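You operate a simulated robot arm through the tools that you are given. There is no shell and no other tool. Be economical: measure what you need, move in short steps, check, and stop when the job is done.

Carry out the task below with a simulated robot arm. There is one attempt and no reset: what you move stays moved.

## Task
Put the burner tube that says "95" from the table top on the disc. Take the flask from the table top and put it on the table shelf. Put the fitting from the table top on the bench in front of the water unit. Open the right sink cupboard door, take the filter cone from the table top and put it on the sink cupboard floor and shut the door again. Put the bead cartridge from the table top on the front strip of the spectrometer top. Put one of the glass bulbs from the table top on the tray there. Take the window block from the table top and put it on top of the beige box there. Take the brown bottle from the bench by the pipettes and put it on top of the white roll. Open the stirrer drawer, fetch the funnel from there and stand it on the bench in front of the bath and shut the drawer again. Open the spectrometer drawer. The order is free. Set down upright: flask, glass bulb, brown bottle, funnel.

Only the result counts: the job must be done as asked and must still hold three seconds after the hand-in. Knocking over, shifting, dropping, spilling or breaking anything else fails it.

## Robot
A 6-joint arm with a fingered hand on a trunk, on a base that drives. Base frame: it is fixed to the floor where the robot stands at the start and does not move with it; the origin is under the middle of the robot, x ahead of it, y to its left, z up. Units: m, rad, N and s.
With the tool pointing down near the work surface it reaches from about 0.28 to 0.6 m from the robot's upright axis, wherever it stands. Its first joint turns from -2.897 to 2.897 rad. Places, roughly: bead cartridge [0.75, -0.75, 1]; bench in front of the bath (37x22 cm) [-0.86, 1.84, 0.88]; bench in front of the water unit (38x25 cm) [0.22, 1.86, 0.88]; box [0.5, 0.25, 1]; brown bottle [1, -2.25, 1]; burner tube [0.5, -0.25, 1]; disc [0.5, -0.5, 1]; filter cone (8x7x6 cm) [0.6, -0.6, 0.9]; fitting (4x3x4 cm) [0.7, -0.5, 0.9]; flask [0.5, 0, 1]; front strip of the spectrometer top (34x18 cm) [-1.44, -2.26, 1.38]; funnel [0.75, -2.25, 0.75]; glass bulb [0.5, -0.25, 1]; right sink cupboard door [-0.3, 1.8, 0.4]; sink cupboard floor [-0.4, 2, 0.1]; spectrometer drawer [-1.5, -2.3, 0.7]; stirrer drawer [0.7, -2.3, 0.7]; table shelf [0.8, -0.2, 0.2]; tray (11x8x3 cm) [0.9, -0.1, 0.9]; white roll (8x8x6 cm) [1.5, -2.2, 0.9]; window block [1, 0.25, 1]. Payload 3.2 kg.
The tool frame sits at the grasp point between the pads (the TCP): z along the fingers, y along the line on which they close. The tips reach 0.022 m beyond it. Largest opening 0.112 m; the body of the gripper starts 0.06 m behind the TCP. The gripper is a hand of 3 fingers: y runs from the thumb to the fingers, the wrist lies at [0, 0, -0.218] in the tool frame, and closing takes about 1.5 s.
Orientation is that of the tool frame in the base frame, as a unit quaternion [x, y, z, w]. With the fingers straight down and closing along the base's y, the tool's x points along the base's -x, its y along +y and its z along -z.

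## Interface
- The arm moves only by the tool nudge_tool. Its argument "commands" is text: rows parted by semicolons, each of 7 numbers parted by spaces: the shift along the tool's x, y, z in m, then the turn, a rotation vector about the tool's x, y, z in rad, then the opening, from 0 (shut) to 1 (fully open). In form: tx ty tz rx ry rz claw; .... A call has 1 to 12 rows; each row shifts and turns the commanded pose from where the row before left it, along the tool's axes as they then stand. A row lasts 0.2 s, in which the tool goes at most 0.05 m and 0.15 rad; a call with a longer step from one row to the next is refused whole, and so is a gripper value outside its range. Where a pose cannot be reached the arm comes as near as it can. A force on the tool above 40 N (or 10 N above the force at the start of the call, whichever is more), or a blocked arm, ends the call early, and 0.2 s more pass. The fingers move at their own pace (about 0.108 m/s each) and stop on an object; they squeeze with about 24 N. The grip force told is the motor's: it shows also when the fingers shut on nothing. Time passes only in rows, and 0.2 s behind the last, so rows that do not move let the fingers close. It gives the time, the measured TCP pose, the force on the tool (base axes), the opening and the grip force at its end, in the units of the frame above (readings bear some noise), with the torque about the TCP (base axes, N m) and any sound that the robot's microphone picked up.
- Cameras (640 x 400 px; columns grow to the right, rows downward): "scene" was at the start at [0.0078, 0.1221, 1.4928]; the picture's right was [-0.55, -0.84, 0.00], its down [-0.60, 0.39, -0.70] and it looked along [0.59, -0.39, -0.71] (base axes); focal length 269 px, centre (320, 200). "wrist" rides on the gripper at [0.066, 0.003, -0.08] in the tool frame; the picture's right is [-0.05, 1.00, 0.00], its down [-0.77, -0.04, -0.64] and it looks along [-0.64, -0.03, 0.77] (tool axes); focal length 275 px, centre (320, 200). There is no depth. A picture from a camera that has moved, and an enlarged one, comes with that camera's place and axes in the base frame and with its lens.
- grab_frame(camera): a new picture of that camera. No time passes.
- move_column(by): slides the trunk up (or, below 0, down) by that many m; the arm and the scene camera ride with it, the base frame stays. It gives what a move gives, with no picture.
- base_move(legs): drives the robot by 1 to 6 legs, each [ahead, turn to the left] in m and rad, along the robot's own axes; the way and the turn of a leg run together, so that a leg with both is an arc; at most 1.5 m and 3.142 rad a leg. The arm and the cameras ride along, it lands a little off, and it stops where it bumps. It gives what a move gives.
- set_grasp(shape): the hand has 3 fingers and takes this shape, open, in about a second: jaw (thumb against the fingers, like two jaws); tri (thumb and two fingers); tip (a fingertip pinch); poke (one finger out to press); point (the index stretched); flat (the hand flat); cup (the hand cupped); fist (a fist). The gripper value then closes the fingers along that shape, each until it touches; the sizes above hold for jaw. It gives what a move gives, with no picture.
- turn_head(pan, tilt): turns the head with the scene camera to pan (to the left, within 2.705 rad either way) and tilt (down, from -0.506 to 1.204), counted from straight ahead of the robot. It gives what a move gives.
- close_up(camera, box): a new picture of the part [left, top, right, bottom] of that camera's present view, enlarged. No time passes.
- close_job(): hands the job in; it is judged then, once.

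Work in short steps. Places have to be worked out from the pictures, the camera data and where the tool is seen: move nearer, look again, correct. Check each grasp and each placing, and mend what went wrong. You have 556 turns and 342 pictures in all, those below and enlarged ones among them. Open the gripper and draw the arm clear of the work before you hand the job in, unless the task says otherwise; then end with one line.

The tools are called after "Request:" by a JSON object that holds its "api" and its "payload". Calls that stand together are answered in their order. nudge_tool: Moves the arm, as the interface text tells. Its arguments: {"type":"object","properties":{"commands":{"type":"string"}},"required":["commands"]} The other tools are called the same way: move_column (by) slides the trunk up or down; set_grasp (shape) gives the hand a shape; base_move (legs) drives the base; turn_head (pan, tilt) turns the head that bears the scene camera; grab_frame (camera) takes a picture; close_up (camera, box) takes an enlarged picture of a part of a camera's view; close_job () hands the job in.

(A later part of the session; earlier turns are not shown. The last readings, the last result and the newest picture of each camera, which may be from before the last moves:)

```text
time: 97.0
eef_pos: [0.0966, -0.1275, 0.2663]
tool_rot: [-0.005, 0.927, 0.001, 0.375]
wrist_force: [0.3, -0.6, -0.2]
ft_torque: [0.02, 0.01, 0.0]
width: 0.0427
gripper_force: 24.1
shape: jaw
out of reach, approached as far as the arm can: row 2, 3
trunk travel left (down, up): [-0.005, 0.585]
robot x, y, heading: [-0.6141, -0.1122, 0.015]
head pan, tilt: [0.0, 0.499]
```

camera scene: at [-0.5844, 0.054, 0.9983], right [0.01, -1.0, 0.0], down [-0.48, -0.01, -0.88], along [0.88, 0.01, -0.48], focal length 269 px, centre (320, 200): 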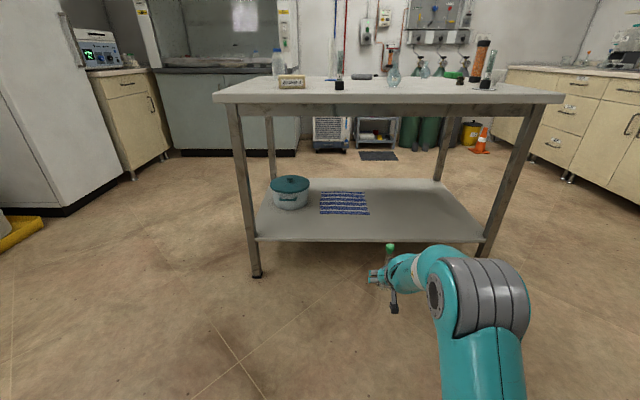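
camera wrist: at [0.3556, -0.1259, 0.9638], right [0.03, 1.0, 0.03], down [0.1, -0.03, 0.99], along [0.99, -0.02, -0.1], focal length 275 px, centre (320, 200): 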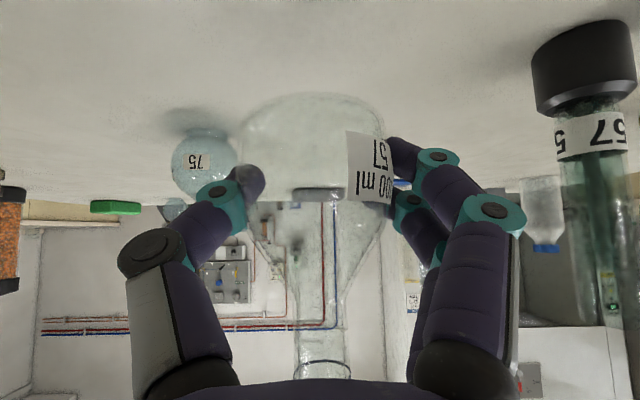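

That works: at radius ~0.71 the tool gets to z 0.266. The shelf top works out at z ≈ 0.22. I raise 4.5 cm and drive in so the flask is over the shelf front, clear of the cloth.

Request:
{"api": "nudge_tool", "payload": {"commands": "-0.016 0 -0.016 0 0 0 0;-0.02 0 -0.016 0 0 0 0;0 0 0 0 0 0 0"}}

Request:
{"api": "base_move", "payload": {"legs": [[0.41, 0]]}}

Request:
{"api": "grab_frame", "payload": {"camera": "scene"}}

Request:
{"api": "grab_frame", "payload": {"camera": "wrist"}}

```text
time: 97.8
eef_pos: [0.1012, -0.1279, 0.316]
tool_rot: [-0.004, 0.925, 0.001, 0.379]
wrist_force: [0.2, 0.8, -0.3]
ft_torque: [-0.03, 0.0, -0.01]
width: 0.0427
gripper_force: 23.3
shape: jaw
trunk travel left (down, up): [-0.005, 0.585]
robot x, y, heading: [-0.6198, -0.111, 0.013]
head pan, tilt: [0.0, 0.499]
```

```text
time: 100.2
eef_pos: [0.5004, -0.1323, 0.3158]
tool_rot: [-0.001, 0.926, 0.0, 0.378]
wrist_force: [-0.1, 0.5, -0.5]
ft_torque: [-0.01, -0.01, 0.01]
width: 0.0428
gripper_force: 24.3
shape: jaw
trunk travel left (down, up): [-0.005, 0.585]
robot x, y, heading: [-0.2118, -0.1086, 0.003]
head pan, tilt: [0.0, 0.499]
```

```text
270 pictures are left
camera scene: at [-0.183, 0.0564, 0.9983], right [0.0, -1.0, 0.0], down [-0.48, 0.0, -0.88], along [0.88, 0.0, -0.48], focal length 269 px, centre (320, 200)
```

scene: 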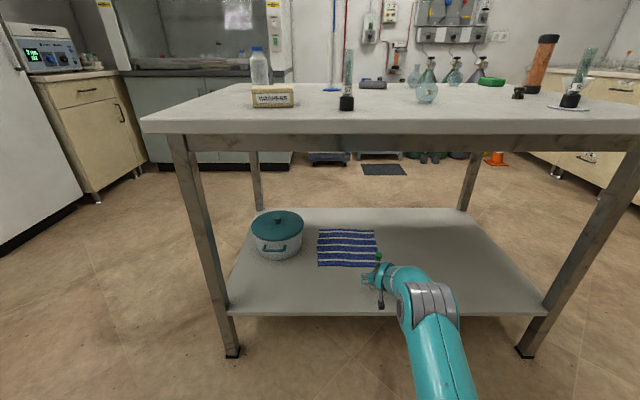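

```text
269 pictures are left
camera wrist: at [0.3975, -0.1292, 0.3277], right [0.03, 1.0, 0.03], down [0.1, -0.03, 0.99], along [0.99, -0.03, -0.1], focal length 275 px, centre (320, 200)
```

wrist: 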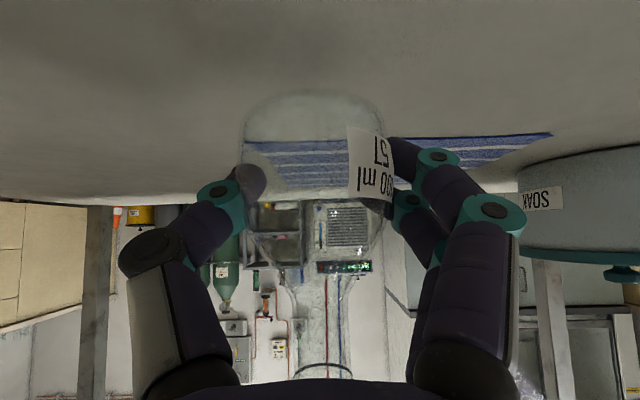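

Free shelf below; cloth begins at x ≈ 0.70. I move 3 cm forward and 5 cm down, then creep.

Request:
{"api": "nudge_tool", "payload": {"commands": "-0.004 0 0.02 0 0 0 0;0.009 0 0.019 0 0 0 0;0.009 0 0.017 0 0 0 0;0 0 0 0 0 0 0"}}

Request:
{"api": "grab_frame", "payload": {"camera": "wrist"}}

Request:
{"api": "close_up", "payload": {"camera": "scene", "box": [300, 210, 460, 320]}}

```text
time: 101.3
eef_pos: [0.5321, -0.1321, 0.2731]
tool_rot: [-0.001, 0.921, -0.002, 0.39]
wrist_force: [0.7, 0.1, 17.4]
ft_torque: [0.23, -0.13, -0.01]
width: 0.0419
gripper_force: 24.6
shape: jaw
trunk travel left (down, up): [-0.005, 0.585]
robot x, y, heading: [-0.2152, -0.1089, 0.002]
head pan, tilt: [0.0, 0.499]
stopped in row 4: the force on the tool passed its limit at 41 N (the readings are from after the stop); the commanded pose is now the measured one
```

```text
268 pictures are left
camera wrist: at [0.4305, -0.1285, 0.2842], right [0.03, 1.0, 0.03], down [0.08, -0.03, 1.0], along [1.0, -0.03, -0.08], focal length 275 px, centre (320, 200)
```

wrist: 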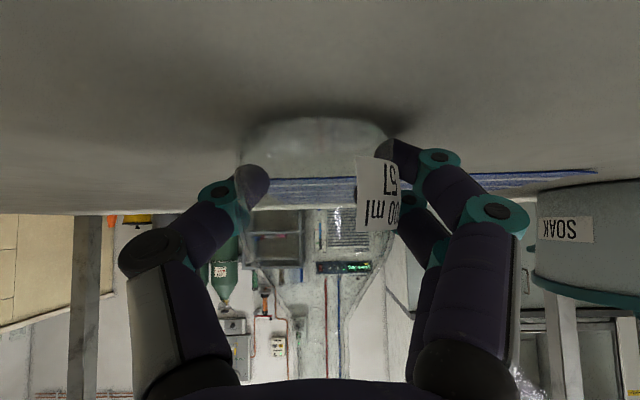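

```text
3.64 times, centred on (380, 265) of scene
camera zoom: at [-0.1849, 0.0565, 0.9982], right [0.0, -1.0, 0.0], down [-0.48, 0.0, -0.88], along [0.88, 0.0, -0.48], focal length 978 px, centre (102, -36)
```

zoom: 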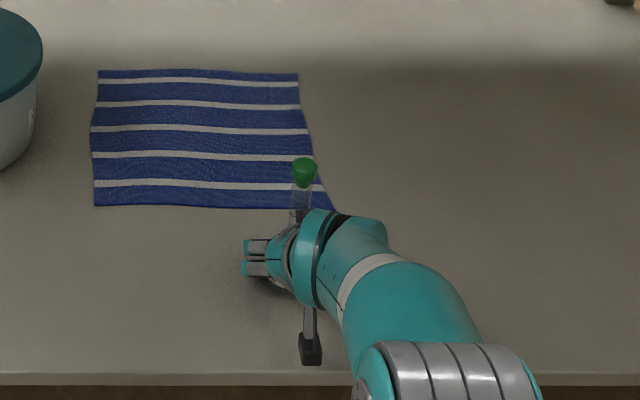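

Contact came at TCP z 0.273 (so the shelf is at about 0.24). I ease up 2 mm and release slowly.

Request:
{"api": "nudge_tool", "payload": {"commands": "-0.0014 0 -0.0014 0 0 0 0;0 0 0 0 0 0 0"}}

Request:
{"api": "nudge_tool", "payload": {"commands": "0 0 0 0 0 0 0.4;0 0 0 0 0 0 0.45;0 0 0 0 0 0 0.5;0 0 0 0 0 0 0.6;0 0 0 0 0 0 0.7;0 0 0 0 0 0 0.85;0 0 0 0 0 0 1;0 0 0 0 0 0 1"}}

Request:
{"api": "grab_frame", "payload": {"camera": "wrist"}}

```text
time: 101.9
eef_pos: [0.5327, -0.1319, 0.2746]
tool_rot: [-0.001, 0.922, -0.001, 0.388]
wrist_force: [6.7, -1.4, 18.6]
ft_torque: [0.34, -0.2, -0.11]
width: 0.0417
gripper_force: 23.8
shape: jaw
trunk travel left (down, up): [-0.005, 0.585]
robot x, y, heading: [-0.2132, -0.1087, 0.002]
head pan, tilt: [0.0, 0.499]
```

```text
time: 103.7
eef_pos: [0.5308, -0.1306, 0.2704]
tool_rot: [-0.001, 0.923, -0.001, 0.385]
wrist_force: [-1.1, -1.2, 10.6]
ft_torque: [0.7, 0.0, 0.03]
width: 0.1119
gripper_force: 0.0
shape: jaw
trunk travel left (down, up): [-0.005, 0.585]
robot x, y, heading: [-0.2122, -0.1129, 0.004]
head pan, tilt: [0.0, 0.499]
```

```text
266 pictures are left
camera wrist: at [0.4283, -0.1275, 0.2819], right [0.03, 1.0, 0.03], down [0.09, -0.03, 1.0], along [1.0, -0.03, -0.09], focal length 275 px, centre (320, 200)
```

wrist: 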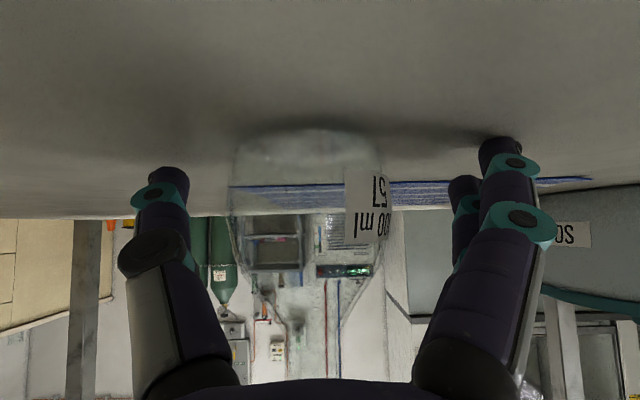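

A fingertip rests on the shelf. I lift 1.5 cm and drive back to clear the flask.

Request:
{"api": "nudge_tool", "payload": {"commands": "-0.005 0 -0.005 0 0 0 1;-0.006 0 -0.006 0 0 0 1;0 0 0 0 0 0 1"}}

Request:
{"api": "base_move", "payload": {"legs": [[-0.4, 0]]}}

Request:
{"api": "close_up", "payload": {"camera": "scene", "box": [240, 170, 480, 320]}}

Request:
{"api": "grab_frame", "payload": {"camera": "wrist"}}

```text
time: 104.5
eef_pos: [0.533, -0.1315, 0.2869]
tool_rot: [-0.001, 0.923, -0.001, 0.385]
wrist_force: [-0.4, 0.6, 0.0]
ft_torque: [-0.03, 0.02, 0.01]
width: 0.112
gripper_force: 0.0
shape: jaw
trunk travel left (down, up): [-0.005, 0.585]
robot x, y, heading: [-0.211, -0.1124, 0.007]
head pan, tilt: [0.0, 0.499]
```

```text
time: 107.0
eef_pos: [0.132, -0.1291, 0.2881]
tool_rot: [-0.004, 0.923, 0.0, 0.386]
wrist_force: [-0.1, -0.1, -0.3]
ft_torque: [-0.04, 0.0, 0.05]
width: 0.1117
gripper_force: 0.1
shape: jaw
trunk travel left (down, up): [-0.005, 0.585]
robot x, y, heading: [-0.6112, -0.1127, 0.007]
head pan, tilt: [0.0, 0.499]
```

```text
2.67 times, centred on (360, 245) of scene
camera zoom: at [-0.5838, 0.0544, 0.9983], right [0.01, -1.0, 0.0], down [-0.48, 0.0, -0.88], along [0.88, 0.01, -0.48], focal length 717 px, centre (213, 80)
```

zoom: 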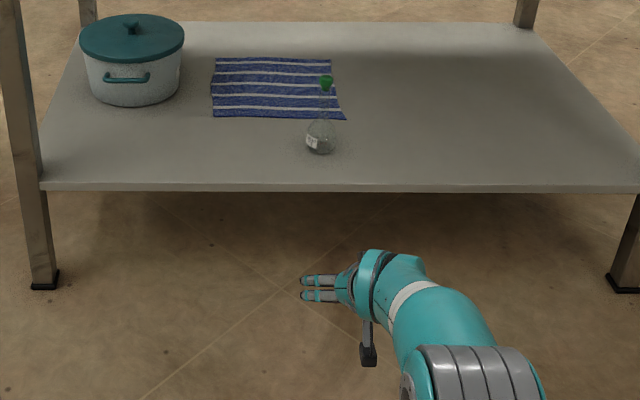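

```text
264 pictures are left
camera wrist: at [0.0299, -0.1261, 0.2987], right [0.03, 1.0, 0.03], down [0.09, -0.03, 1.0], along [1.0, -0.02, -0.09], focal length 275 px, centre (320, 200)
```

wrist: 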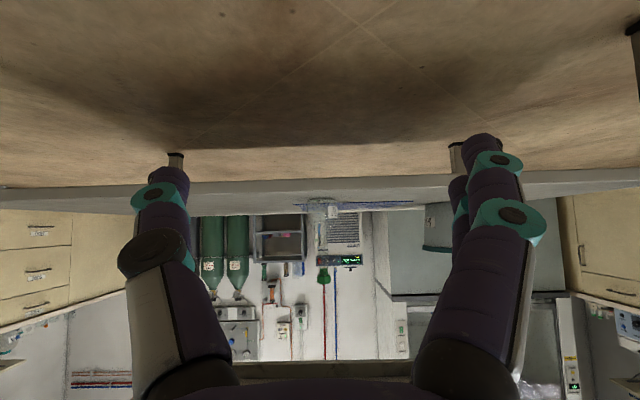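

The flask stands upright on the shelf, nothing else moved. Next the bead cartridge. I raise the trunk, pull the arm in and look at the way to the right.

Request:
{"api": "move_column", "payload": {"by": 0.4}}

Request:
{"api": "move_column", "payload": {"by": 0.12}}

Request:
{"api": "nudge_tool", "payload": {"commands": "0 0 -0.05 0 0 0 1;0 0 -0.05 0 0 0 1;0 0 -0.05 0 0 0 1;0 0 -0.05 0 0 0 1;0 0 -0.05 0 0 0 1;0 0 -0.05 0 0 0 1;0 0 -0.05 0 0 0 1;0 0 -0.05 0 0 0 1;0 0 0 0 0 0 1"}}

Request:
{"api": "turn_head", "payload": {"pan": -1.3, "tilt": 0.5}}

Request:
{"api": "grab_frame", "payload": {"camera": "scene"}}

```text
time: 110.8
eef_pos: [0.133, -0.1274, 0.6878]
tool_rot: [-0.003, 0.923, -0.001, 0.385]
wrist_force: [0.9, 0.4, 0.3]
ft_torque: [0.02, -0.02, 0.02]
width: 0.112
gripper_force: 0.1
shape: jaw
trunk travel left (down, up): [-0.405, 0.185]
robot x, y, heading: [-0.6125, -0.1103, 0.008]
head pan, tilt: [0.0, 0.499]
```

```text
time: 112.3
eef_pos: [0.1329, -0.128, 0.8088]
tool_rot: [-0.005, 0.923, 0.0, 0.385]
wrist_force: [0.9, -0.4, -0.2]
ft_torque: [-0.01, -0.03, -0.01]
width: 0.112
gripper_force: 0.0
shape: jaw
trunk travel left (down, up): [-0.525, 0.065]
robot x, y, heading: [-0.614, -0.1126, 0.006]
head pan, tilt: [0.0, 0.499]
```

```text
time: 114.3
eef_pos: [-0.1394, -0.1299, 1.1034]
tool_rot: [-0.004, 0.923, -0.001, 0.385]
wrist_force: [-0.1, 0.3, 0.0]
ft_torque: [0.0, -0.02, 0.02]
width: 0.1118
gripper_force: 0.1
shape: jaw
out of reach, approached as far as the arm can: row 3, 4
trunk travel left (down, up): [-0.525, 0.065]
robot x, y, heading: [-0.616, -0.1151, 0.011]
head pan, tilt: [0.0, 0.499]
```

```text
time: 115.8
eef_pos: [-0.14, -0.1293, 1.1039]
tool_rot: [-0.005, 0.923, 0.0, 0.385]
wrist_force: [0.4, -0.6, 0.3]
ft_torque: [-0.03, 0.02, 0.03]
width: 0.112
gripper_force: 0.1
shape: jaw
trunk travel left (down, up): [-0.525, 0.065]
robot x, y, heading: [-0.6128, -0.1136, 0.01]
head pan, tilt: [-1.3, 0.499]
```

```text
263 pictures are left
camera scene: at [-0.6497, -0.0339, 1.5183], right [-0.96, -0.28, 0.0], down [-0.13, 0.46, -0.88], along [0.24, -0.84, -0.48], focal length 269 px, centre (320, 200)
```

scene: 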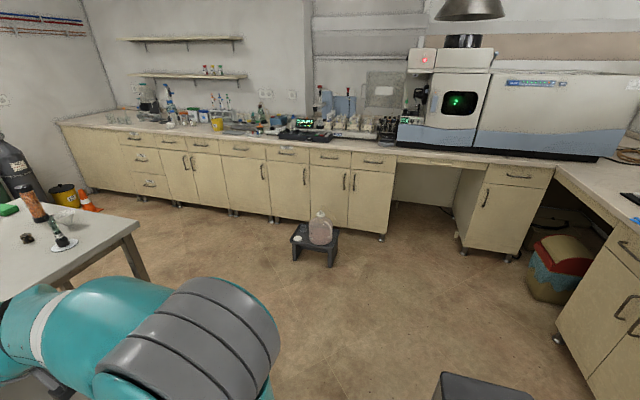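

The way is clear: stool at (-0.16,-1.7), bench fronts at y ≈ -2.05. I raise the hand and drive round to the right end of the table, ending at about (0.75,-1.35) facing +y.

Request:
{"api": "nudge_tool", "payload": {"commands": "-0.035 0 -0.035 0 0 0 1;-0.035 0 -0.035 0 0 0 1;0 0 0 0 0 0 1"}}

Request:
{"api": "base_move", "payload": {"legs": [[0, -1.58], [1.11, 0], [0, 1.57], [1.0, 0]]}}

Request:
{"api": "turn_head", "payload": {"pan": 0.3, "tilt": 0.7}}

Request:
{"api": "grab_frame", "payload": {"camera": "scene"}}

```text
time: 116.6
eef_pos: [-0.1432, -0.1286, 1.2026]
tool_rot: [-0.004, 0.923, 0.001, 0.384]
wrist_force: [-0.2, 0.5, 0.9]
ft_torque: [0.01, 0.0, 0.04]
width: 0.1121
gripper_force: 0.0
shape: jaw
trunk travel left (down, up): [-0.525, 0.065]
robot x, y, heading: [-0.6115, -0.1122, 0.011]
head pan, tilt: [-1.3, 0.499]
```

```text
time: 134.8
eef_pos: [0.8058, -1.2622, 1.2026]
tool_rot: [0.003, 0.923, -0.003, 0.385]
wrist_force: [-0.4, -0.5, 0.6]
ft_torque: [0.01, 0.0, -0.01]
width: 0.1119
gripper_force: 0.0
shape: jaw
trunk travel left (down, up): [-0.525, 0.065]
robot x, y, heading: [0.335, -1.2374, -0.009]
head pan, tilt: [-1.3, 0.499]
```

```text
time: 136.4
eef_pos: [0.8059, -1.2628, 1.2012]
tool_rot: [0.004, 0.923, -0.003, 0.385]
wrist_force: [0.8, 0.3, 0.4]
ft_torque: [0.02, -0.02, 0.05]
width: 0.1119
gripper_force: 0.1
shape: jaw
trunk travel left (down, up): [-0.525, 0.065]
robot x, y, heading: [0.3359, -1.2406, -0.011]
head pan, tilt: [0.3, 0.7]
```

```text
262 pictures are left
camera scene: at [0.3585, -1.0465, 1.5006], right [0.29, -0.96, 0.0], down [-0.62, -0.18, -0.77], along [0.73, 0.22, -0.64], focal length 269 px, centre (320, 200)
```

scene: 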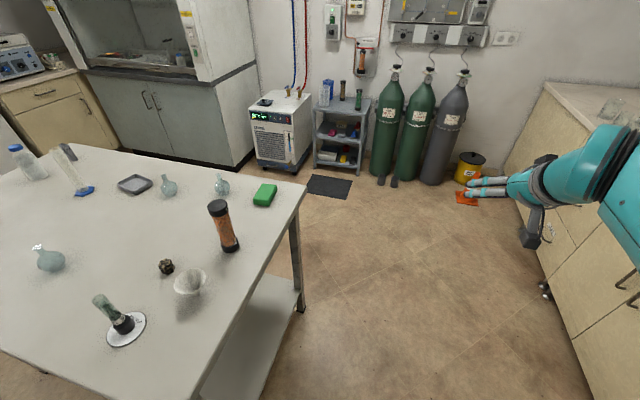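

Cartridge base is at about (0.79,-0.645). I continue to (0.79,-1.37) and turn to face it.

Request:
{"api": "base_move", "payload": {"legs": [[0, -0.28], [0.47, 0], [0, 1.862]]}}

Request:
{"api": "turn_head", "payload": {"pan": 0.0, "tilt": 0.7}}

Request:
{"api": "grab_frame", "payload": {"camera": "scene"}}

Request:
{"api": "grab_frame", "payload": {"camera": "wrist"}}

```text
time: 144.8
eef_pos: [0.8017, -0.9055, 1.203]
tool_rot: [0.664, -0.641, -0.276, -0.269]
wrist_force: [-0.2, 0.6, 0.4]
ft_torque: [-0.02, 0.02, 0.01]
width: 0.1118
gripper_force: 0.1
shape: jaw
trunk travel left (down, up): [-0.525, 0.065]
robot x, y, heading: [0.8016, -1.3771, 1.61]
head pan, tilt: [0.3, 0.7]
```

```text
time: 145.6
eef_pos: [0.8013, -0.9056, 1.2033]
tool_rot: [0.665, -0.64, -0.276, -0.267]
wrist_force: [0.1, 0.4, -0.1]
ft_torque: [-0.02, -0.01, -0.01]
width: 0.1121
gripper_force: 0.1
shape: jaw
trunk travel left (down, up): [-0.525, 0.065]
robot x, y, heading: [0.7975, -1.3787, 1.605]
head pan, tilt: [0.0, 0.7]
```

```text
261 pictures are left
camera scene: at [0.6319, -1.3569, 1.5006], right [1.0, 0.04, 0.0], down [0.02, -0.64, -0.76], along [-0.03, 0.76, -0.64], focal length 269 px, centre (320, 200)
```

scene: 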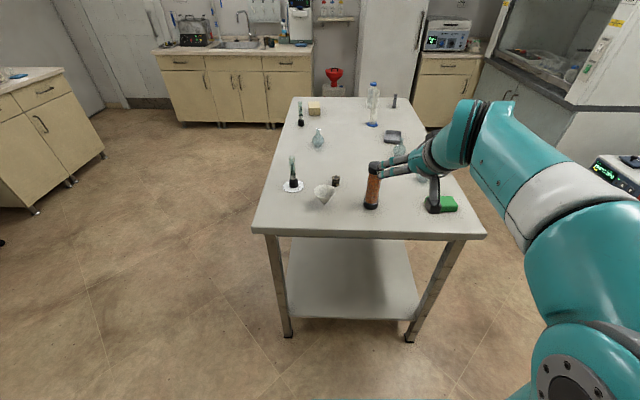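

```text
260 pictures are left
camera wrist: at [0.8031, -1.009, 1.2132], right [-1.0, 0.0, 0.03], down [0.03, 0.09, 1.0], along [-0.01, 1.0, -0.09], focal length 275 px, centre (320, 200)
```

wrist: 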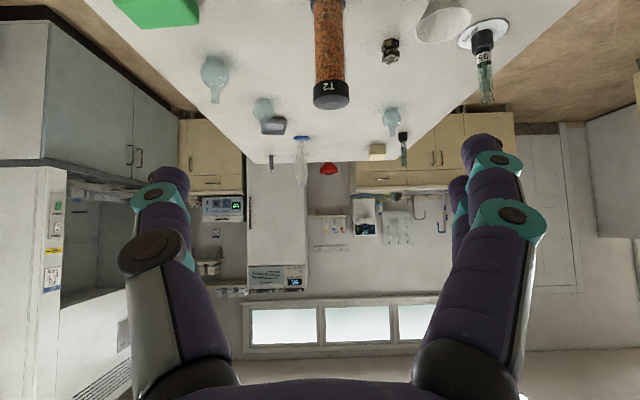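

Cartridge at about (0.781,-0.647), top z 1.035. I approach along tool z, stopping short to check.

Request:
{"api": "nudge_tool", "payload": {"commands": "-0.007 0.006 0.045 0 0 0 1;-0.007 0.006 0.045 0 0 0 1;0 0 0.045 0 0 0 1;0 0 0.045 0 0 0 1;0 0 0.045 0 0 0 1;0 0 0.03 0 0 0 1;0 0 0 0 0 0 1"}}

Request:
{"api": "grab_frame", "payload": {"camera": "wrist"}}

Request:
{"api": "close_up", "payload": {"camera": "scene", "box": [290, 130, 490, 255]}}

```text
time: 147.2
eef_pos: [0.7839, -0.7113, 1.035]
tool_rot: [0.664, -0.641, -0.276, -0.268]
wrist_force: [0.8, -0.2, -0.8]
ft_torque: [-0.04, 0.04, -0.03]
width: 0.1118
gripper_force: 0.0
shape: jaw
trunk travel left (down, up): [-0.525, 0.065]
robot x, y, heading: [0.8003, -1.3781, 1.61]
head pan, tilt: [0.0, 0.7]
```

```text
259 pictures are left
camera wrist: at [0.7864, -0.8152, 1.0448], right [-1.0, 0.0, 0.03], down [0.03, 0.09, 1.0], along [-0.01, 1.0, -0.09], focal length 275 px, centre (320, 200)
```

wrist: 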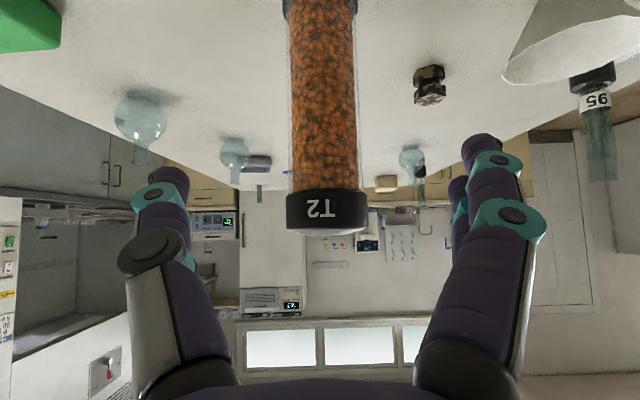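

```text
3.20 times, centred on (390, 192) of scene
camera zoom: at [0.6319, -1.3569, 1.5006], right [1.0, 0.04, 0.0], down [0.02, -0.64, -0.76], along [-0.03, 0.76, -0.64], focal length 860 px, centre (96, 224)
```

zoom: 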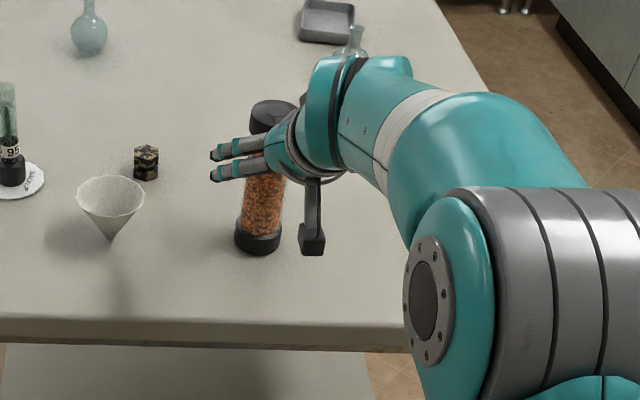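

Aligned laterally; the cartridge axis is about 6 cm ahead. I advance to mid-body and close.

Request:
{"api": "nudge_tool", "payload": {"commands": "0.002 0 0.04 0 0 0 1;0.003 0 0.04 0 0 0 1;0 0 0.014 0 0 0 1;0 0 0 0 0 0 1"}}

Request:
{"api": "grab_frame", "payload": {"camera": "wrist"}}

Request:
{"api": "close_up", "payload": {"camera": "scene", "box": [290, 130, 490, 255]}}

```text
time: 148.2
eef_pos: [0.7818, -0.6493, 0.9624]
tool_rot: [0.665, -0.64, -0.277, -0.268]
wrist_force: [-0.5, -0.1, -0.3]
ft_torque: [0.0, 0.0, -0.03]
width: 0.1121
gripper_force: 0.1
shape: jaw
trunk travel left (down, up): [-0.525, 0.065]
robot x, y, heading: [0.7977, -1.3775, 1.61]
head pan, tilt: [0.0, 0.7]
```

```text
257 pictures are left
camera wrist: at [0.7833, -0.7538, 0.9731], right [-1.0, 0.0, 0.03], down [0.03, 0.09, 1.0], along [-0.01, 1.0, -0.09], focal length 275 px, centre (320, 200)
```

wrist: 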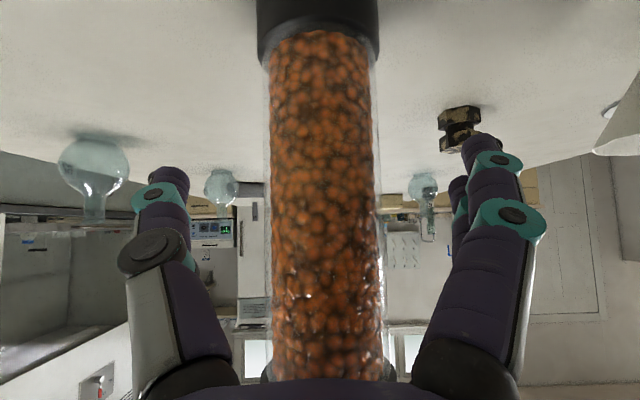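

```text
3.20 times, centred on (390, 192) of scene
camera zoom: at [0.6319, -1.3568, 1.5006], right [1.0, 0.04, 0.0], down [0.02, -0.64, -0.76], along [-0.03, 0.76, -0.64], focal length 860 px, centre (96, 224)
```

zoom: 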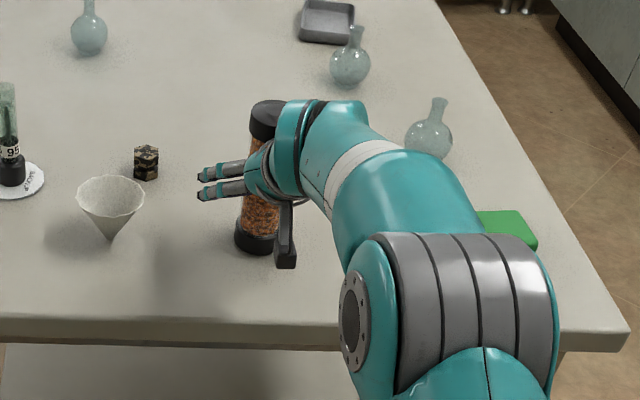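

Cartridge is centred. I close.

Request:
{"api": "nudge_tool", "payload": {"commands": "0 0 0 0 0 0 0.7;0 0 0 0 0 0 0.5;0 0 0 0 0 0 0.35;0 0 0 0 0 0 0.2;0 0 0 0 0 0 0;0 0 0 0 0 0 0;0 0 0 0 0 0 0"}}

Request:
{"api": "nudge_tool", "payload": {"commands": "-0.01 0 -0.01 0 0 0 0;-0.02 0 -0.02 0 0 0 0;-0.02 0 -0.02 0 0 0 0;0 0 0 0 0 0 0"}}

Request:
{"api": "grab_frame", "payload": {"camera": "wrist"}}

Request:
{"api": "close_up", "payload": {"camera": "scene", "box": [290, 130, 490, 255]}}

```text
time: 149.8
eef_pos: [0.7819, -0.6494, 0.9627]
tool_rot: [0.664, -0.641, -0.276, -0.268]
wrist_force: [-0.3, 1.4, 0.1]
ft_torque: [-0.02, 0.02, 0.04]
width: 0.0406
gripper_force: 24.0
shape: jaw
trunk travel left (down, up): [-0.525, 0.065]
robot x, y, heading: [0.7971, -1.3766, 1.608]
head pan, tilt: [0.0, 0.7]
```

```text
time: 150.8
eef_pos: [0.7823, -0.6515, 1.034]
tool_rot: [0.664, -0.641, -0.276, -0.268]
wrist_force: [0.5, 0.3, -3.4]
ft_torque: [0.01, 0.04, 0.0]
width: 0.0404
gripper_force: 23.8
shape: jaw
trunk travel left (down, up): [-0.525, 0.065]
robot x, y, heading: [0.7977, -1.3804, 1.612]
head pan, tilt: [0.0, 0.7]
```

```text
255 pictures are left
camera wrist: at [0.7832, -0.7554, 1.0444], right [-1.0, 0.0, 0.03], down [0.03, 0.09, 1.0], along [-0.01, 1.0, -0.09], focal length 275 px, centre (320, 200)
```

wrist: 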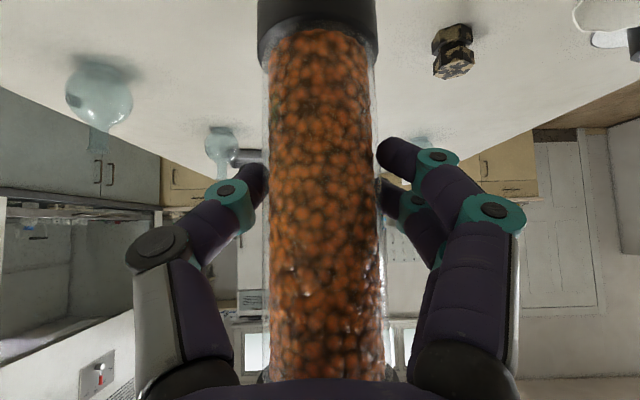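

```text
3.20 times, centred on (390, 192) of scene
camera zoom: at [0.6319, -1.3563, 1.5006], right [1.0, 0.04, 0.0], down [0.02, -0.64, -0.76], along [-0.03, 0.76, -0.64], focal length 860 px, centre (96, 224)
```

zoom: 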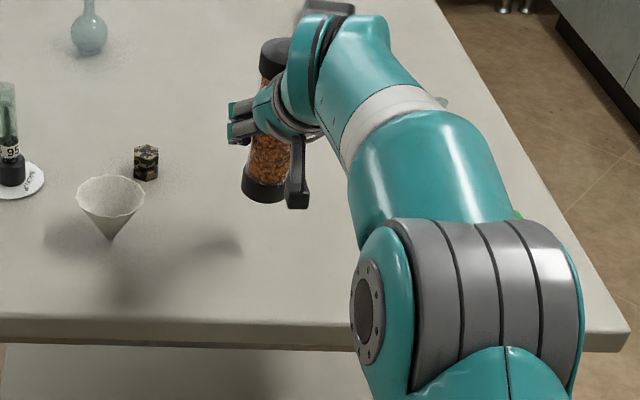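

Held firmly (bottom is 83 mm below the TCP). I retract up and back, then drive to the spectrometer via y ≈ -1.15 to avoid the stool.

Request:
{"api": "nudge_tool", "payload": {"commands": "-0.01 0 -0.04 0 0 0 0;-0.01 0 -0.045 0 0 0 0;0 0 -0.045 0 0 0 0;0 0 -0.045 0 0 0 0;0 0 0 0 0 0 0"}}

Request:
{"api": "base_move", "payload": {"legs": [[0, 1.165], [0.64, 0], [0, 0.367], [1.5, 0], [0.1, 0]]}}

Request:
{"api": "turn_head", "payload": {"pan": 1.2, "tilt": 0.3}}

Request:
{"api": "grab_frame", "payload": {"camera": "scene"}}

```text
time: 152.0
eef_pos: [0.7849, -0.7606, 1.1735]
tool_rot: [0.664, -0.64, -0.276, -0.269]
wrist_force: [0.3, 0.4, -3.3]
ft_torque: [-0.01, -0.03, 0.0]
width: 0.0403
gripper_force: 23.3
shape: jaw
trunk travel left (down, up): [-0.525, 0.065]
robot x, y, heading: [0.798, -1.3761, 1.604]
head pan, tilt: [0.0, 0.7]
```

```text
time: 165.4
eef_pos: [-1.7609, -1.1566, 1.1698]
tool_rot: [0.926, -0.004, -0.378, 0.001]
wrist_force: [9.4, -2.6, 1.4]
ft_torque: [-0.08, 0.08, 0.22]
width: 0.0353
gripper_force: 24.1
shape: jaw
trunk travel left (down, up): [-0.525, 0.065]
robot x, y, heading: [-1.1482, -1.1644, 3.136]
head pan, tilt: [0.0, 0.7]
stopped in leg 4: the force on the tool passed its limit at 81 N (the readings are from after the stop); the commanded pose is now the measured one
```

```text
time: 166.8
eef_pos: [-1.7616, -1.1554, 1.1712]
tool_rot: [0.925, -0.004, -0.379, 0.001]
wrist_force: [11.3, -4.4, 0.8]
ft_torque: [-0.04, 0.07, 0.29]
width: 0.0353
gripper_force: 24.0
shape: jaw
trunk travel left (down, up): [-0.525, 0.065]
robot x, y, heading: [-1.1494, -1.1669, 3.136]
head pan, tilt: [1.201, 0.3]
```

```text
253 pictures are left
camera scene: at [-1.121, -1.4176, 1.5364], right [-0.93, 0.37, 0.0], down [0.11, 0.28, -0.96], along [-0.35, -0.89, -0.3], focal length 269 px, centre (320, 200)
```

scene: 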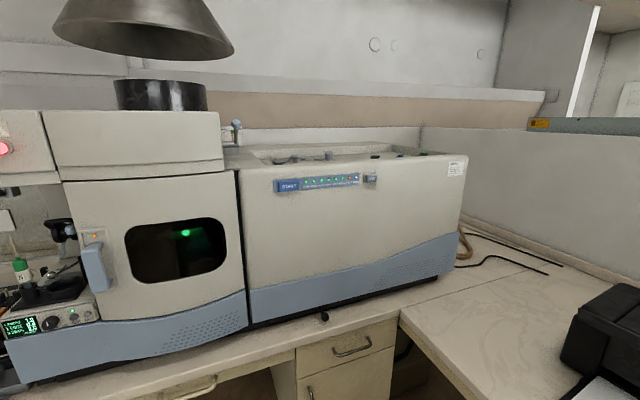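

The hand bumped into something ahead at (-1.8,-1.16). I look straight ahead and with the wrist before moving.

Request:
{"api": "turn_head", "payload": {"pan": -0.2, "tilt": 0.4}}

Request:
{"api": "grab_frame", "payload": {"camera": "scene"}}

Request:
{"api": "grab_frame", "payload": {"camera": "wrist"}}

```text
time: 168.3
eef_pos: [-1.7618, -1.1561, 1.1709]
tool_rot: [0.925, -0.003, -0.379, 0.001]
wrist_force: [12.3, -4.2, -1.0]
ft_torque: [-0.06, 0.09, 0.3]
width: 0.0353
gripper_force: 23.9
shape: jaw
trunk travel left (down, up): [-0.525, 0.065]
robot x, y, heading: [-1.1508, -1.1627, 3.13]
head pan, tilt: [-0.201, 0.4]
```

```text
252 pictures are left
camera scene: at [-1.1774, -1.312, 1.5274], right [0.2, 0.98, 0.0], down [0.38, -0.08, -0.92], along [-0.9, 0.19, -0.39], focal length 269 px, centre (320, 200)
```

scene: 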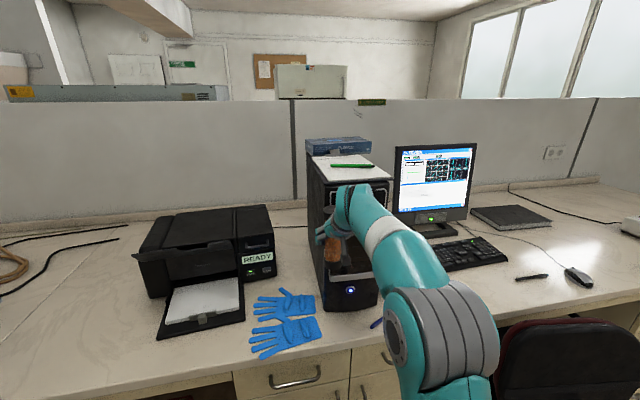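

```text
251 pictures are left
camera wrist: at [-1.6567, -1.1594, 1.183], right [-0.04, -1.0, 0.04], down [-0.1, 0.04, 0.99], along [-0.99, 0.04, -0.1], focal length 275 px, centre (320, 200)
```

wrist: 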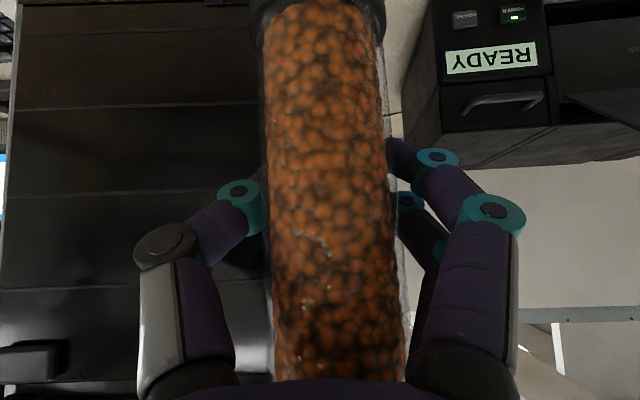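

I touched the computer tower. I back off straight and check that nothing there has moved.

Request:
{"api": "base_move", "payload": {"legs": [[-0.25, 0]]}}

Request:
{"api": "grab_frame", "payload": {"camera": "scene"}}

Request:
{"api": "grab_frame", "payload": {"camera": "wrist"}}

```text
time: 170.2
eef_pos: [-1.5033, -1.1609, 1.1696]
tool_rot: [0.925, 0.0, -0.379, 0.003]
wrist_force: [0.6, -1.1, -2.8]
ft_torque: [-0.01, 0.03, 0.01]
width: 0.034
gripper_force: 24.3
shape: jaw
trunk travel left (down, up): [-0.525, 0.065]
robot x, y, heading: [-0.8889, -1.1631, -3.141]
head pan, tilt: [-0.201, 0.4]
```

```text
250 pictures are left
camera scene: at [-0.9189, -1.3112, 1.5275], right [0.2, 0.98, 0.0], down [0.38, -0.08, -0.92], along [-0.9, 0.18, -0.39], focal length 269 px, centre (320, 200)
```

scene: 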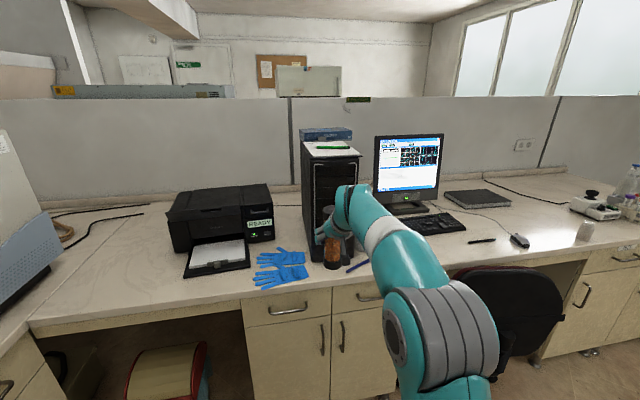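

```text
249 pictures are left
camera wrist: at [-1.399, -1.1636, 1.1821], right [-0.03, -1.0, 0.04], down [-0.1, 0.04, 0.99], along [-0.99, 0.03, -0.11], focal length 275 px, centre (320, 200)
```

wrist: 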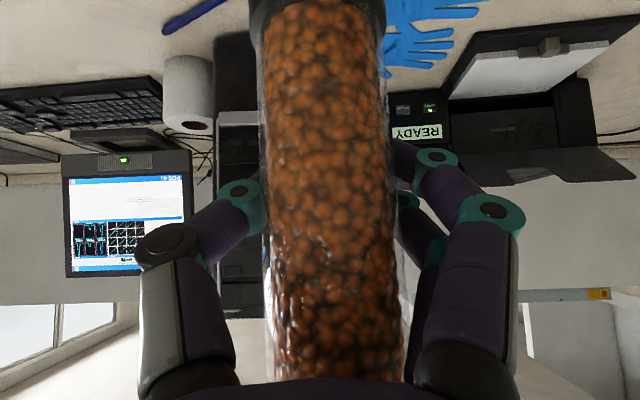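

Nothing visibly moved: roll, gloves and pen are in place and the tower stands. The 45° grip would be too high for the spectrometer top anyway, so I return to the table to regrip the cartridge with a flatter hand.

Request:
{"api": "base_move", "payload": {"legs": [[-1.09, 0], [0, -0.367], [-0.62, 0], [0, -1.165]]}}

Request:
{"api": "turn_head", "payload": {"pan": 0.0, "tilt": 0.7}}

Request:
{"api": "grab_frame", "payload": {"camera": "scene"}}

Request:
{"api": "grab_frame", "payload": {"camera": "wrist"}}

```text
time: 182.9
eef_pos: [0.7695, -0.7933, 1.17]
tool_rot: [0.664, -0.645, -0.273, -0.262]
wrist_force: [-0.3, 0.3, -3.2]
ft_torque: [0.02, -0.03, -0.02]
width: 0.0343
gripper_force: 24.3
shape: jaw
trunk travel left (down, up): [-0.525, 0.065]
robot x, y, heading: [0.7815, -1.408, 1.603]
head pan, tilt: [-0.201, 0.4]
```

```text
time: 183.7
eef_pos: [0.7684, -0.7922, 1.1695]
tool_rot: [0.664, -0.645, -0.273, -0.262]
wrist_force: [-0.6, -0.4, -2.1]
ft_torque: [0.05, -0.02, 0.0]
width: 0.0339
gripper_force: 23.8
shape: jaw
trunk travel left (down, up): [-0.525, 0.065]
robot x, y, heading: [0.7801, -1.4067, 1.6]
head pan, tilt: [0.0, 0.7]
```

```text
248 pictures are left
camera scene: at [0.6153, -1.3862, 1.5007], right [1.0, 0.03, 0.0], down [0.02, -0.64, -0.77], along [-0.02, 0.76, -0.64], focal length 269 px, centre (320, 200)
```

scene: 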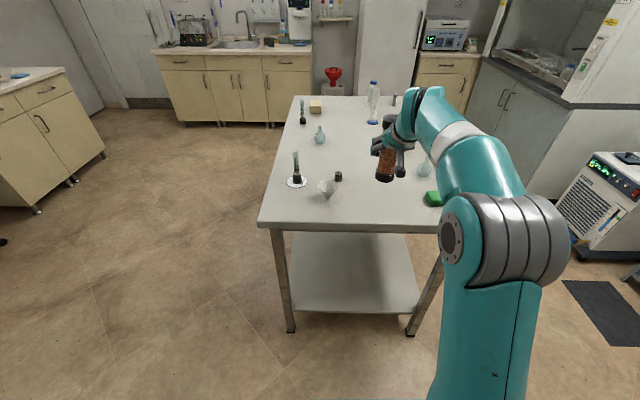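

```text
247 pictures are left
camera wrist: at [0.7699, -0.8963, 1.1817], right [-1.0, 0.0, 0.04], down [0.04, 0.11, 0.99], along [0.0, 0.99, -0.11], focal length 275 px, centre (320, 200)
```

wrist: 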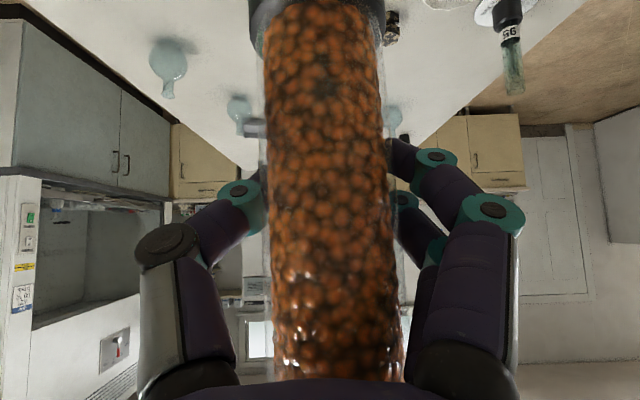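

I lower it to a free place at about (0.77,-0.72): forward 7 cm, down 18.5 cm, then creep.

Request:
{"api": "nudge_tool", "payload": {"commands": "0.017 0 0.0368 0 0 0 0;0.017 0 0.0368 0 0 0 0;0.017 0 0.0368 0 0 0 0;0.017 0 0.0368 0 0 0 0;0.012 0 0.03 0 0 0 0;0 0 0 0 0 0 0"}}

Request:
{"api": "grab_frame", "payload": {"camera": "wrist"}}

Request:
{"api": "close_up", "payload": {"camera": "scene", "box": [290, 130, 490, 255]}}

```text
time: 185.1
eef_pos: [0.7667, -0.7271, 0.988]
tool_rot: [0.663, -0.646, -0.273, -0.262]
wrist_force: [0.0, 0.5, -3.7]
ft_torque: [0.04, 0.0, -0.02]
width: 0.0339
gripper_force: 23.7
shape: jaw
trunk travel left (down, up): [-0.525, 0.065]
robot x, y, heading: [0.7846, -1.4085, 1.596]
head pan, tilt: [0.0, 0.7]
```

```text
246 pictures are left
camera wrist: at [0.7665, -0.8302, 1.0001], right [-1.0, 0.0, 0.04], down [0.04, 0.11, 0.99], along [0.0, 0.99, -0.11], focal length 275 px, centre (320, 200)
```

wrist: 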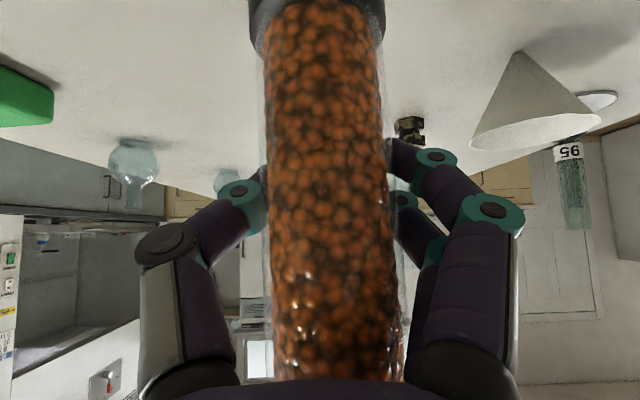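

```text
3.20 times, centred on (390, 192) of scene
camera zoom: at [0.6153, -1.3863, 1.5006], right [1.0, 0.03, 0.0], down [0.02, -0.64, -0.76], along [-0.02, 0.76, -0.64], focal length 860 px, centre (96, 224)
```

zoom: 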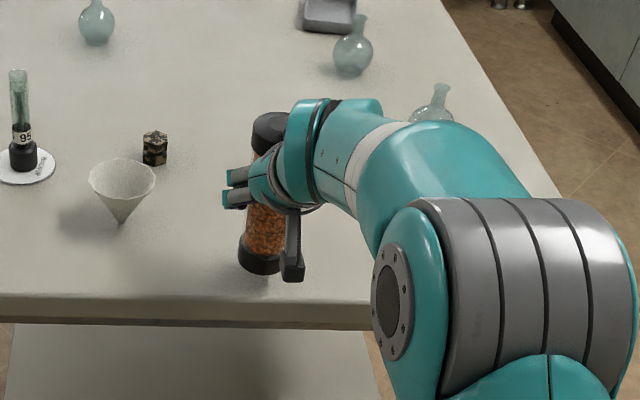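

About 2 cm above the table; creeping down.

Request:
{"api": "nudge_tool", "payload": {"commands": "0.004 0 0.004 0 0 0 0;0.004 0 0.004 0 0 0 0;0.002 0 0.002 0 0 0 0;0.001 0 0.001 0 0 0 0;0 0 0 0 0 0 0"}}

```text
time: 186.3
eef_pos: [0.765, -0.7251, 0.9718]
tool_rot: [0.664, -0.645, -0.272, -0.261]
wrist_force: [0.8, -0.3, -2.4]
ft_torque: [0.04, -0.04, 0.0]
width: 0.034
gripper_force: 24.0
shape: jaw
trunk travel left (down, up): [-0.525, 0.065]
robot x, y, heading: [0.7859, -1.4066, 1.603]
head pan, tilt: [0.0, 0.7]
```

Request:
{"api": "nudge_tool", "payload": {"commands": "0.0014 0 0.0014 0 0 0 0;0.0014 0 0.0014 0 0 0 0;0.0014 0 0.0014 0 0 0 0;0 0 0 0 0 0 0"}}

```text
time: 187.3
eef_pos: [0.7662, -0.7271, 0.9646]
tool_rot: [0.664, -0.645, -0.273, -0.261]
wrist_force: [-0.5, -0.1, -2.7]
ft_torque: [0.0, -0.01, -0.01]
width: 0.0339
gripper_force: 24.1
shape: jaw
trunk travel left (down, up): [-0.525, 0.065]
robot x, y, heading: [0.7814, -1.4086, 1.598]
head pan, tilt: [0.0, 0.7]
```

Request:
{"api": "nudge_tool", "payload": {"commands": "0.0014 0 0.0014 0 0 0 0;0.0014 0 0.0014 0 0 0 0;0 0 0 0 0 0 0"}}

Request:
{"api": "close_up", "payload": {"camera": "scene", "box": [340, 170, 420, 220]}}

```text
time: 188.1
eef_pos: [0.7661, -0.727, 0.9618]
tool_rot: [0.663, -0.646, -0.273, -0.262]
wrist_force: [0.7, 1.1, 3.9]
ft_torque: [0.02, 0.09, -0.05]
width: 0.0338
gripper_force: 23.9
shape: jaw
trunk travel left (down, up): [-0.525, 0.065]
robot x, y, heading: [0.7847, -1.407, 1.606]
head pan, tilt: [0.0, 0.7]
```

```text
8.00 times, centred on (380, 195) of scene
camera zoom: at [0.6154, -1.3869, 1.5007], right [1.0, 0.03, 0.0], down [0.02, -0.64, -0.77], along [-0.02, 0.76, -0.64], focal length 2151 px, centre (-160, 240)
```

zoom: 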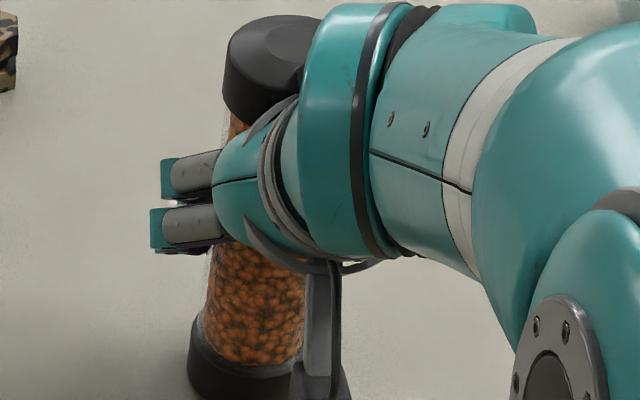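

Contact. I release slowly, then back out along tool -z.

Request:
{"api": "nudge_tool", "payload": {"commands": "0 0 0 0 0 0 0.36;0 0 0 0 0 0 0.4;0 0 0 0 0 0 0.45;0 0 0 0 0 0 0.55;0 0 0 0 0 0 0.75;0 0 0 0 0 0 1;0 0 0 0 0 0 1;0 0 -0.03 0 0 0 1;0 0 -0.04 0 0 0 1;0 0 -0.04 0 0 0 1;0 0 0 0 0 0 1"}}

Request:
{"api": "grab_frame", "payload": {"camera": "wrist"}}

```text
time: 190.5
eef_pos: [0.7692, -0.8059, 1.0376]
tool_rot: [0.664, -0.645, -0.273, -0.261]
wrist_force: [-0.3, -0.2, 0.3]
ft_torque: [-0.02, -0.02, -0.02]
width: 0.1116
gripper_force: 0.1
shape: jaw
trunk travel left (down, up): [-0.525, 0.065]
robot x, y, heading: [0.785, -1.4032, 1.609]
head pan, tilt: [0.0, 0.7]
```

```text
243 pictures are left
camera wrist: at [0.7706, -0.9097, 1.0495], right [-1.0, 0.0, 0.04], down [0.04, 0.11, 0.99], along [0.0, 0.99, -0.11], focal length 275 px, centre (320, 200)
```

wrist: 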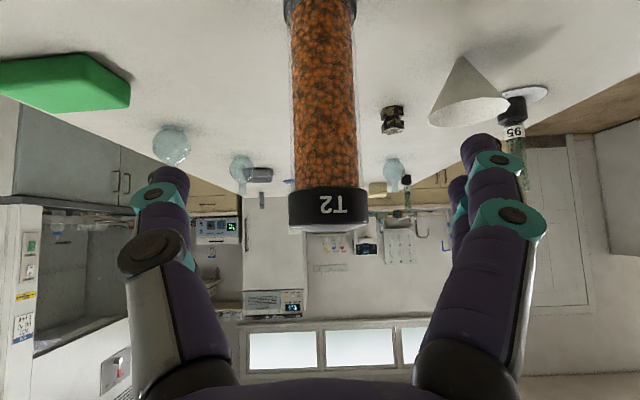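

Standing. I pitch the hand to about 70° from vertical and line up lower on the body.

Request:
{"api": "nudge_tool", "payload": {"commands": "0 0 0 0 -0.114 0 1;0 0 0 0 -0.114 0 1;0 0 0 0 -0.114 0 1;0 0 0 0 -0.114 0 1;0.03 0 0 0 0 0 1;0.03 0 0 0 0 0 1;0 0 0 0 0 0 1"}}

Request:
{"api": "grab_frame", "payload": {"camera": "wrist"}}

Request:
{"api": "close_up", "payload": {"camera": "scene", "box": [290, 130, 490, 255]}}

```text
time: 192.1
eef_pos: [0.7676, -0.8245, 0.9821]
tool_rot: [0.585, -0.569, -0.416, -0.4]
wrist_force: [0.4, -0.2, -0.5]
ft_torque: [-0.03, -0.01, 0.01]
width: 0.112
gripper_force: 0.0
shape: jaw
trunk travel left (down, up): [-0.525, 0.065]
robot x, y, heading: [0.784, -1.4064, 1.601]
head pan, tilt: [0.0, 0.7]
```

```text
242 pictures are left
camera wrist: at [0.7695, -0.9231, 0.9475], right [-1.0, -0.01, 0.05], down [0.05, -0.34, 0.94], along [0.0, 0.94, 0.34], focal length 275 px, centre (320, 200)
```

wrist: 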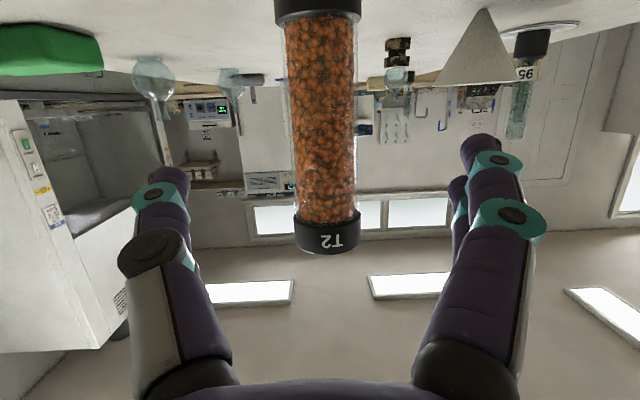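

```text
3.20 times, centred on (390, 192) of scene
camera zoom: at [0.6153, -1.3866, 1.5006], right [1.0, 0.03, 0.0], down [0.02, -0.64, -0.76], along [-0.02, 0.76, -0.64], focal length 860 px, centre (96, 224)
```

zoom: 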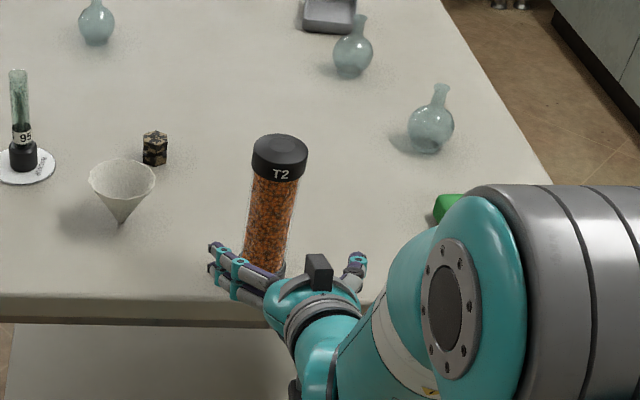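

Aligned. I advance 9 cm along tool z to the body and close.

Request:
{"api": "nudge_tool", "payload": {"commands": "0.003 0 0.03 0 0 0 1;0.003 0 0.03 0 0 0 1;0 0 0.03 0 0 0 1;0 0 0 0 0 0 1"}}

Request:
{"api": "grab_frame", "payload": {"camera": "wrist"}}

Request:
{"api": "close_up", "payload": {"camera": "scene", "box": [290, 130, 490, 255]}}

```text
time: 193.1
eef_pos: [0.7681, -0.7398, 0.9468]
tool_rot: [0.585, -0.57, -0.416, -0.401]
wrist_force: [-0.8, 1.2, 0.0]
ft_torque: [0.01, 0.01, 0.0]
width: 0.112
gripper_force: 0.1
shape: jaw
trunk travel left (down, up): [-0.525, 0.065]
robot x, y, heading: [0.7843, -1.4096, 1.604]
head pan, tilt: [0.0, 0.7]
```

```text
240 pictures are left
camera wrist: at [0.768, -0.8389, 0.9126], right [-1.0, -0.01, 0.05], down [0.05, -0.34, 0.94], along [0.0, 0.94, 0.34], focal length 275 px, centre (320, 200)
```

wrist: 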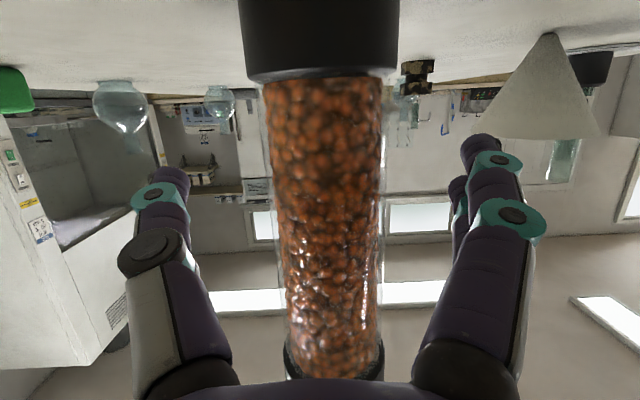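

```text
3.20 times, centred on (390, 192) of scene
camera zoom: at [0.6153, -1.3866, 1.5006], right [1.0, 0.03, 0.0], down [0.02, -0.64, -0.76], along [-0.02, 0.76, -0.64], focal length 860 px, centre (96, 224)
```

zoom: 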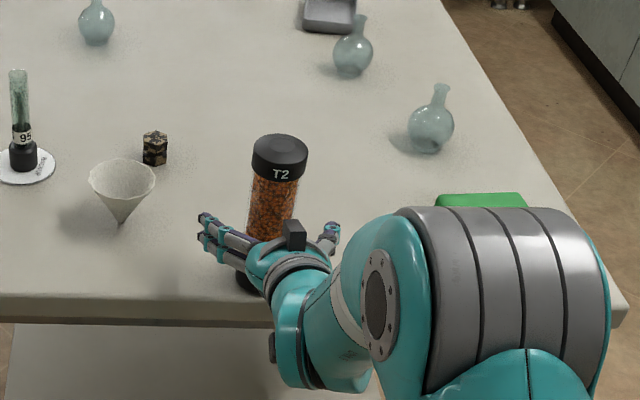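

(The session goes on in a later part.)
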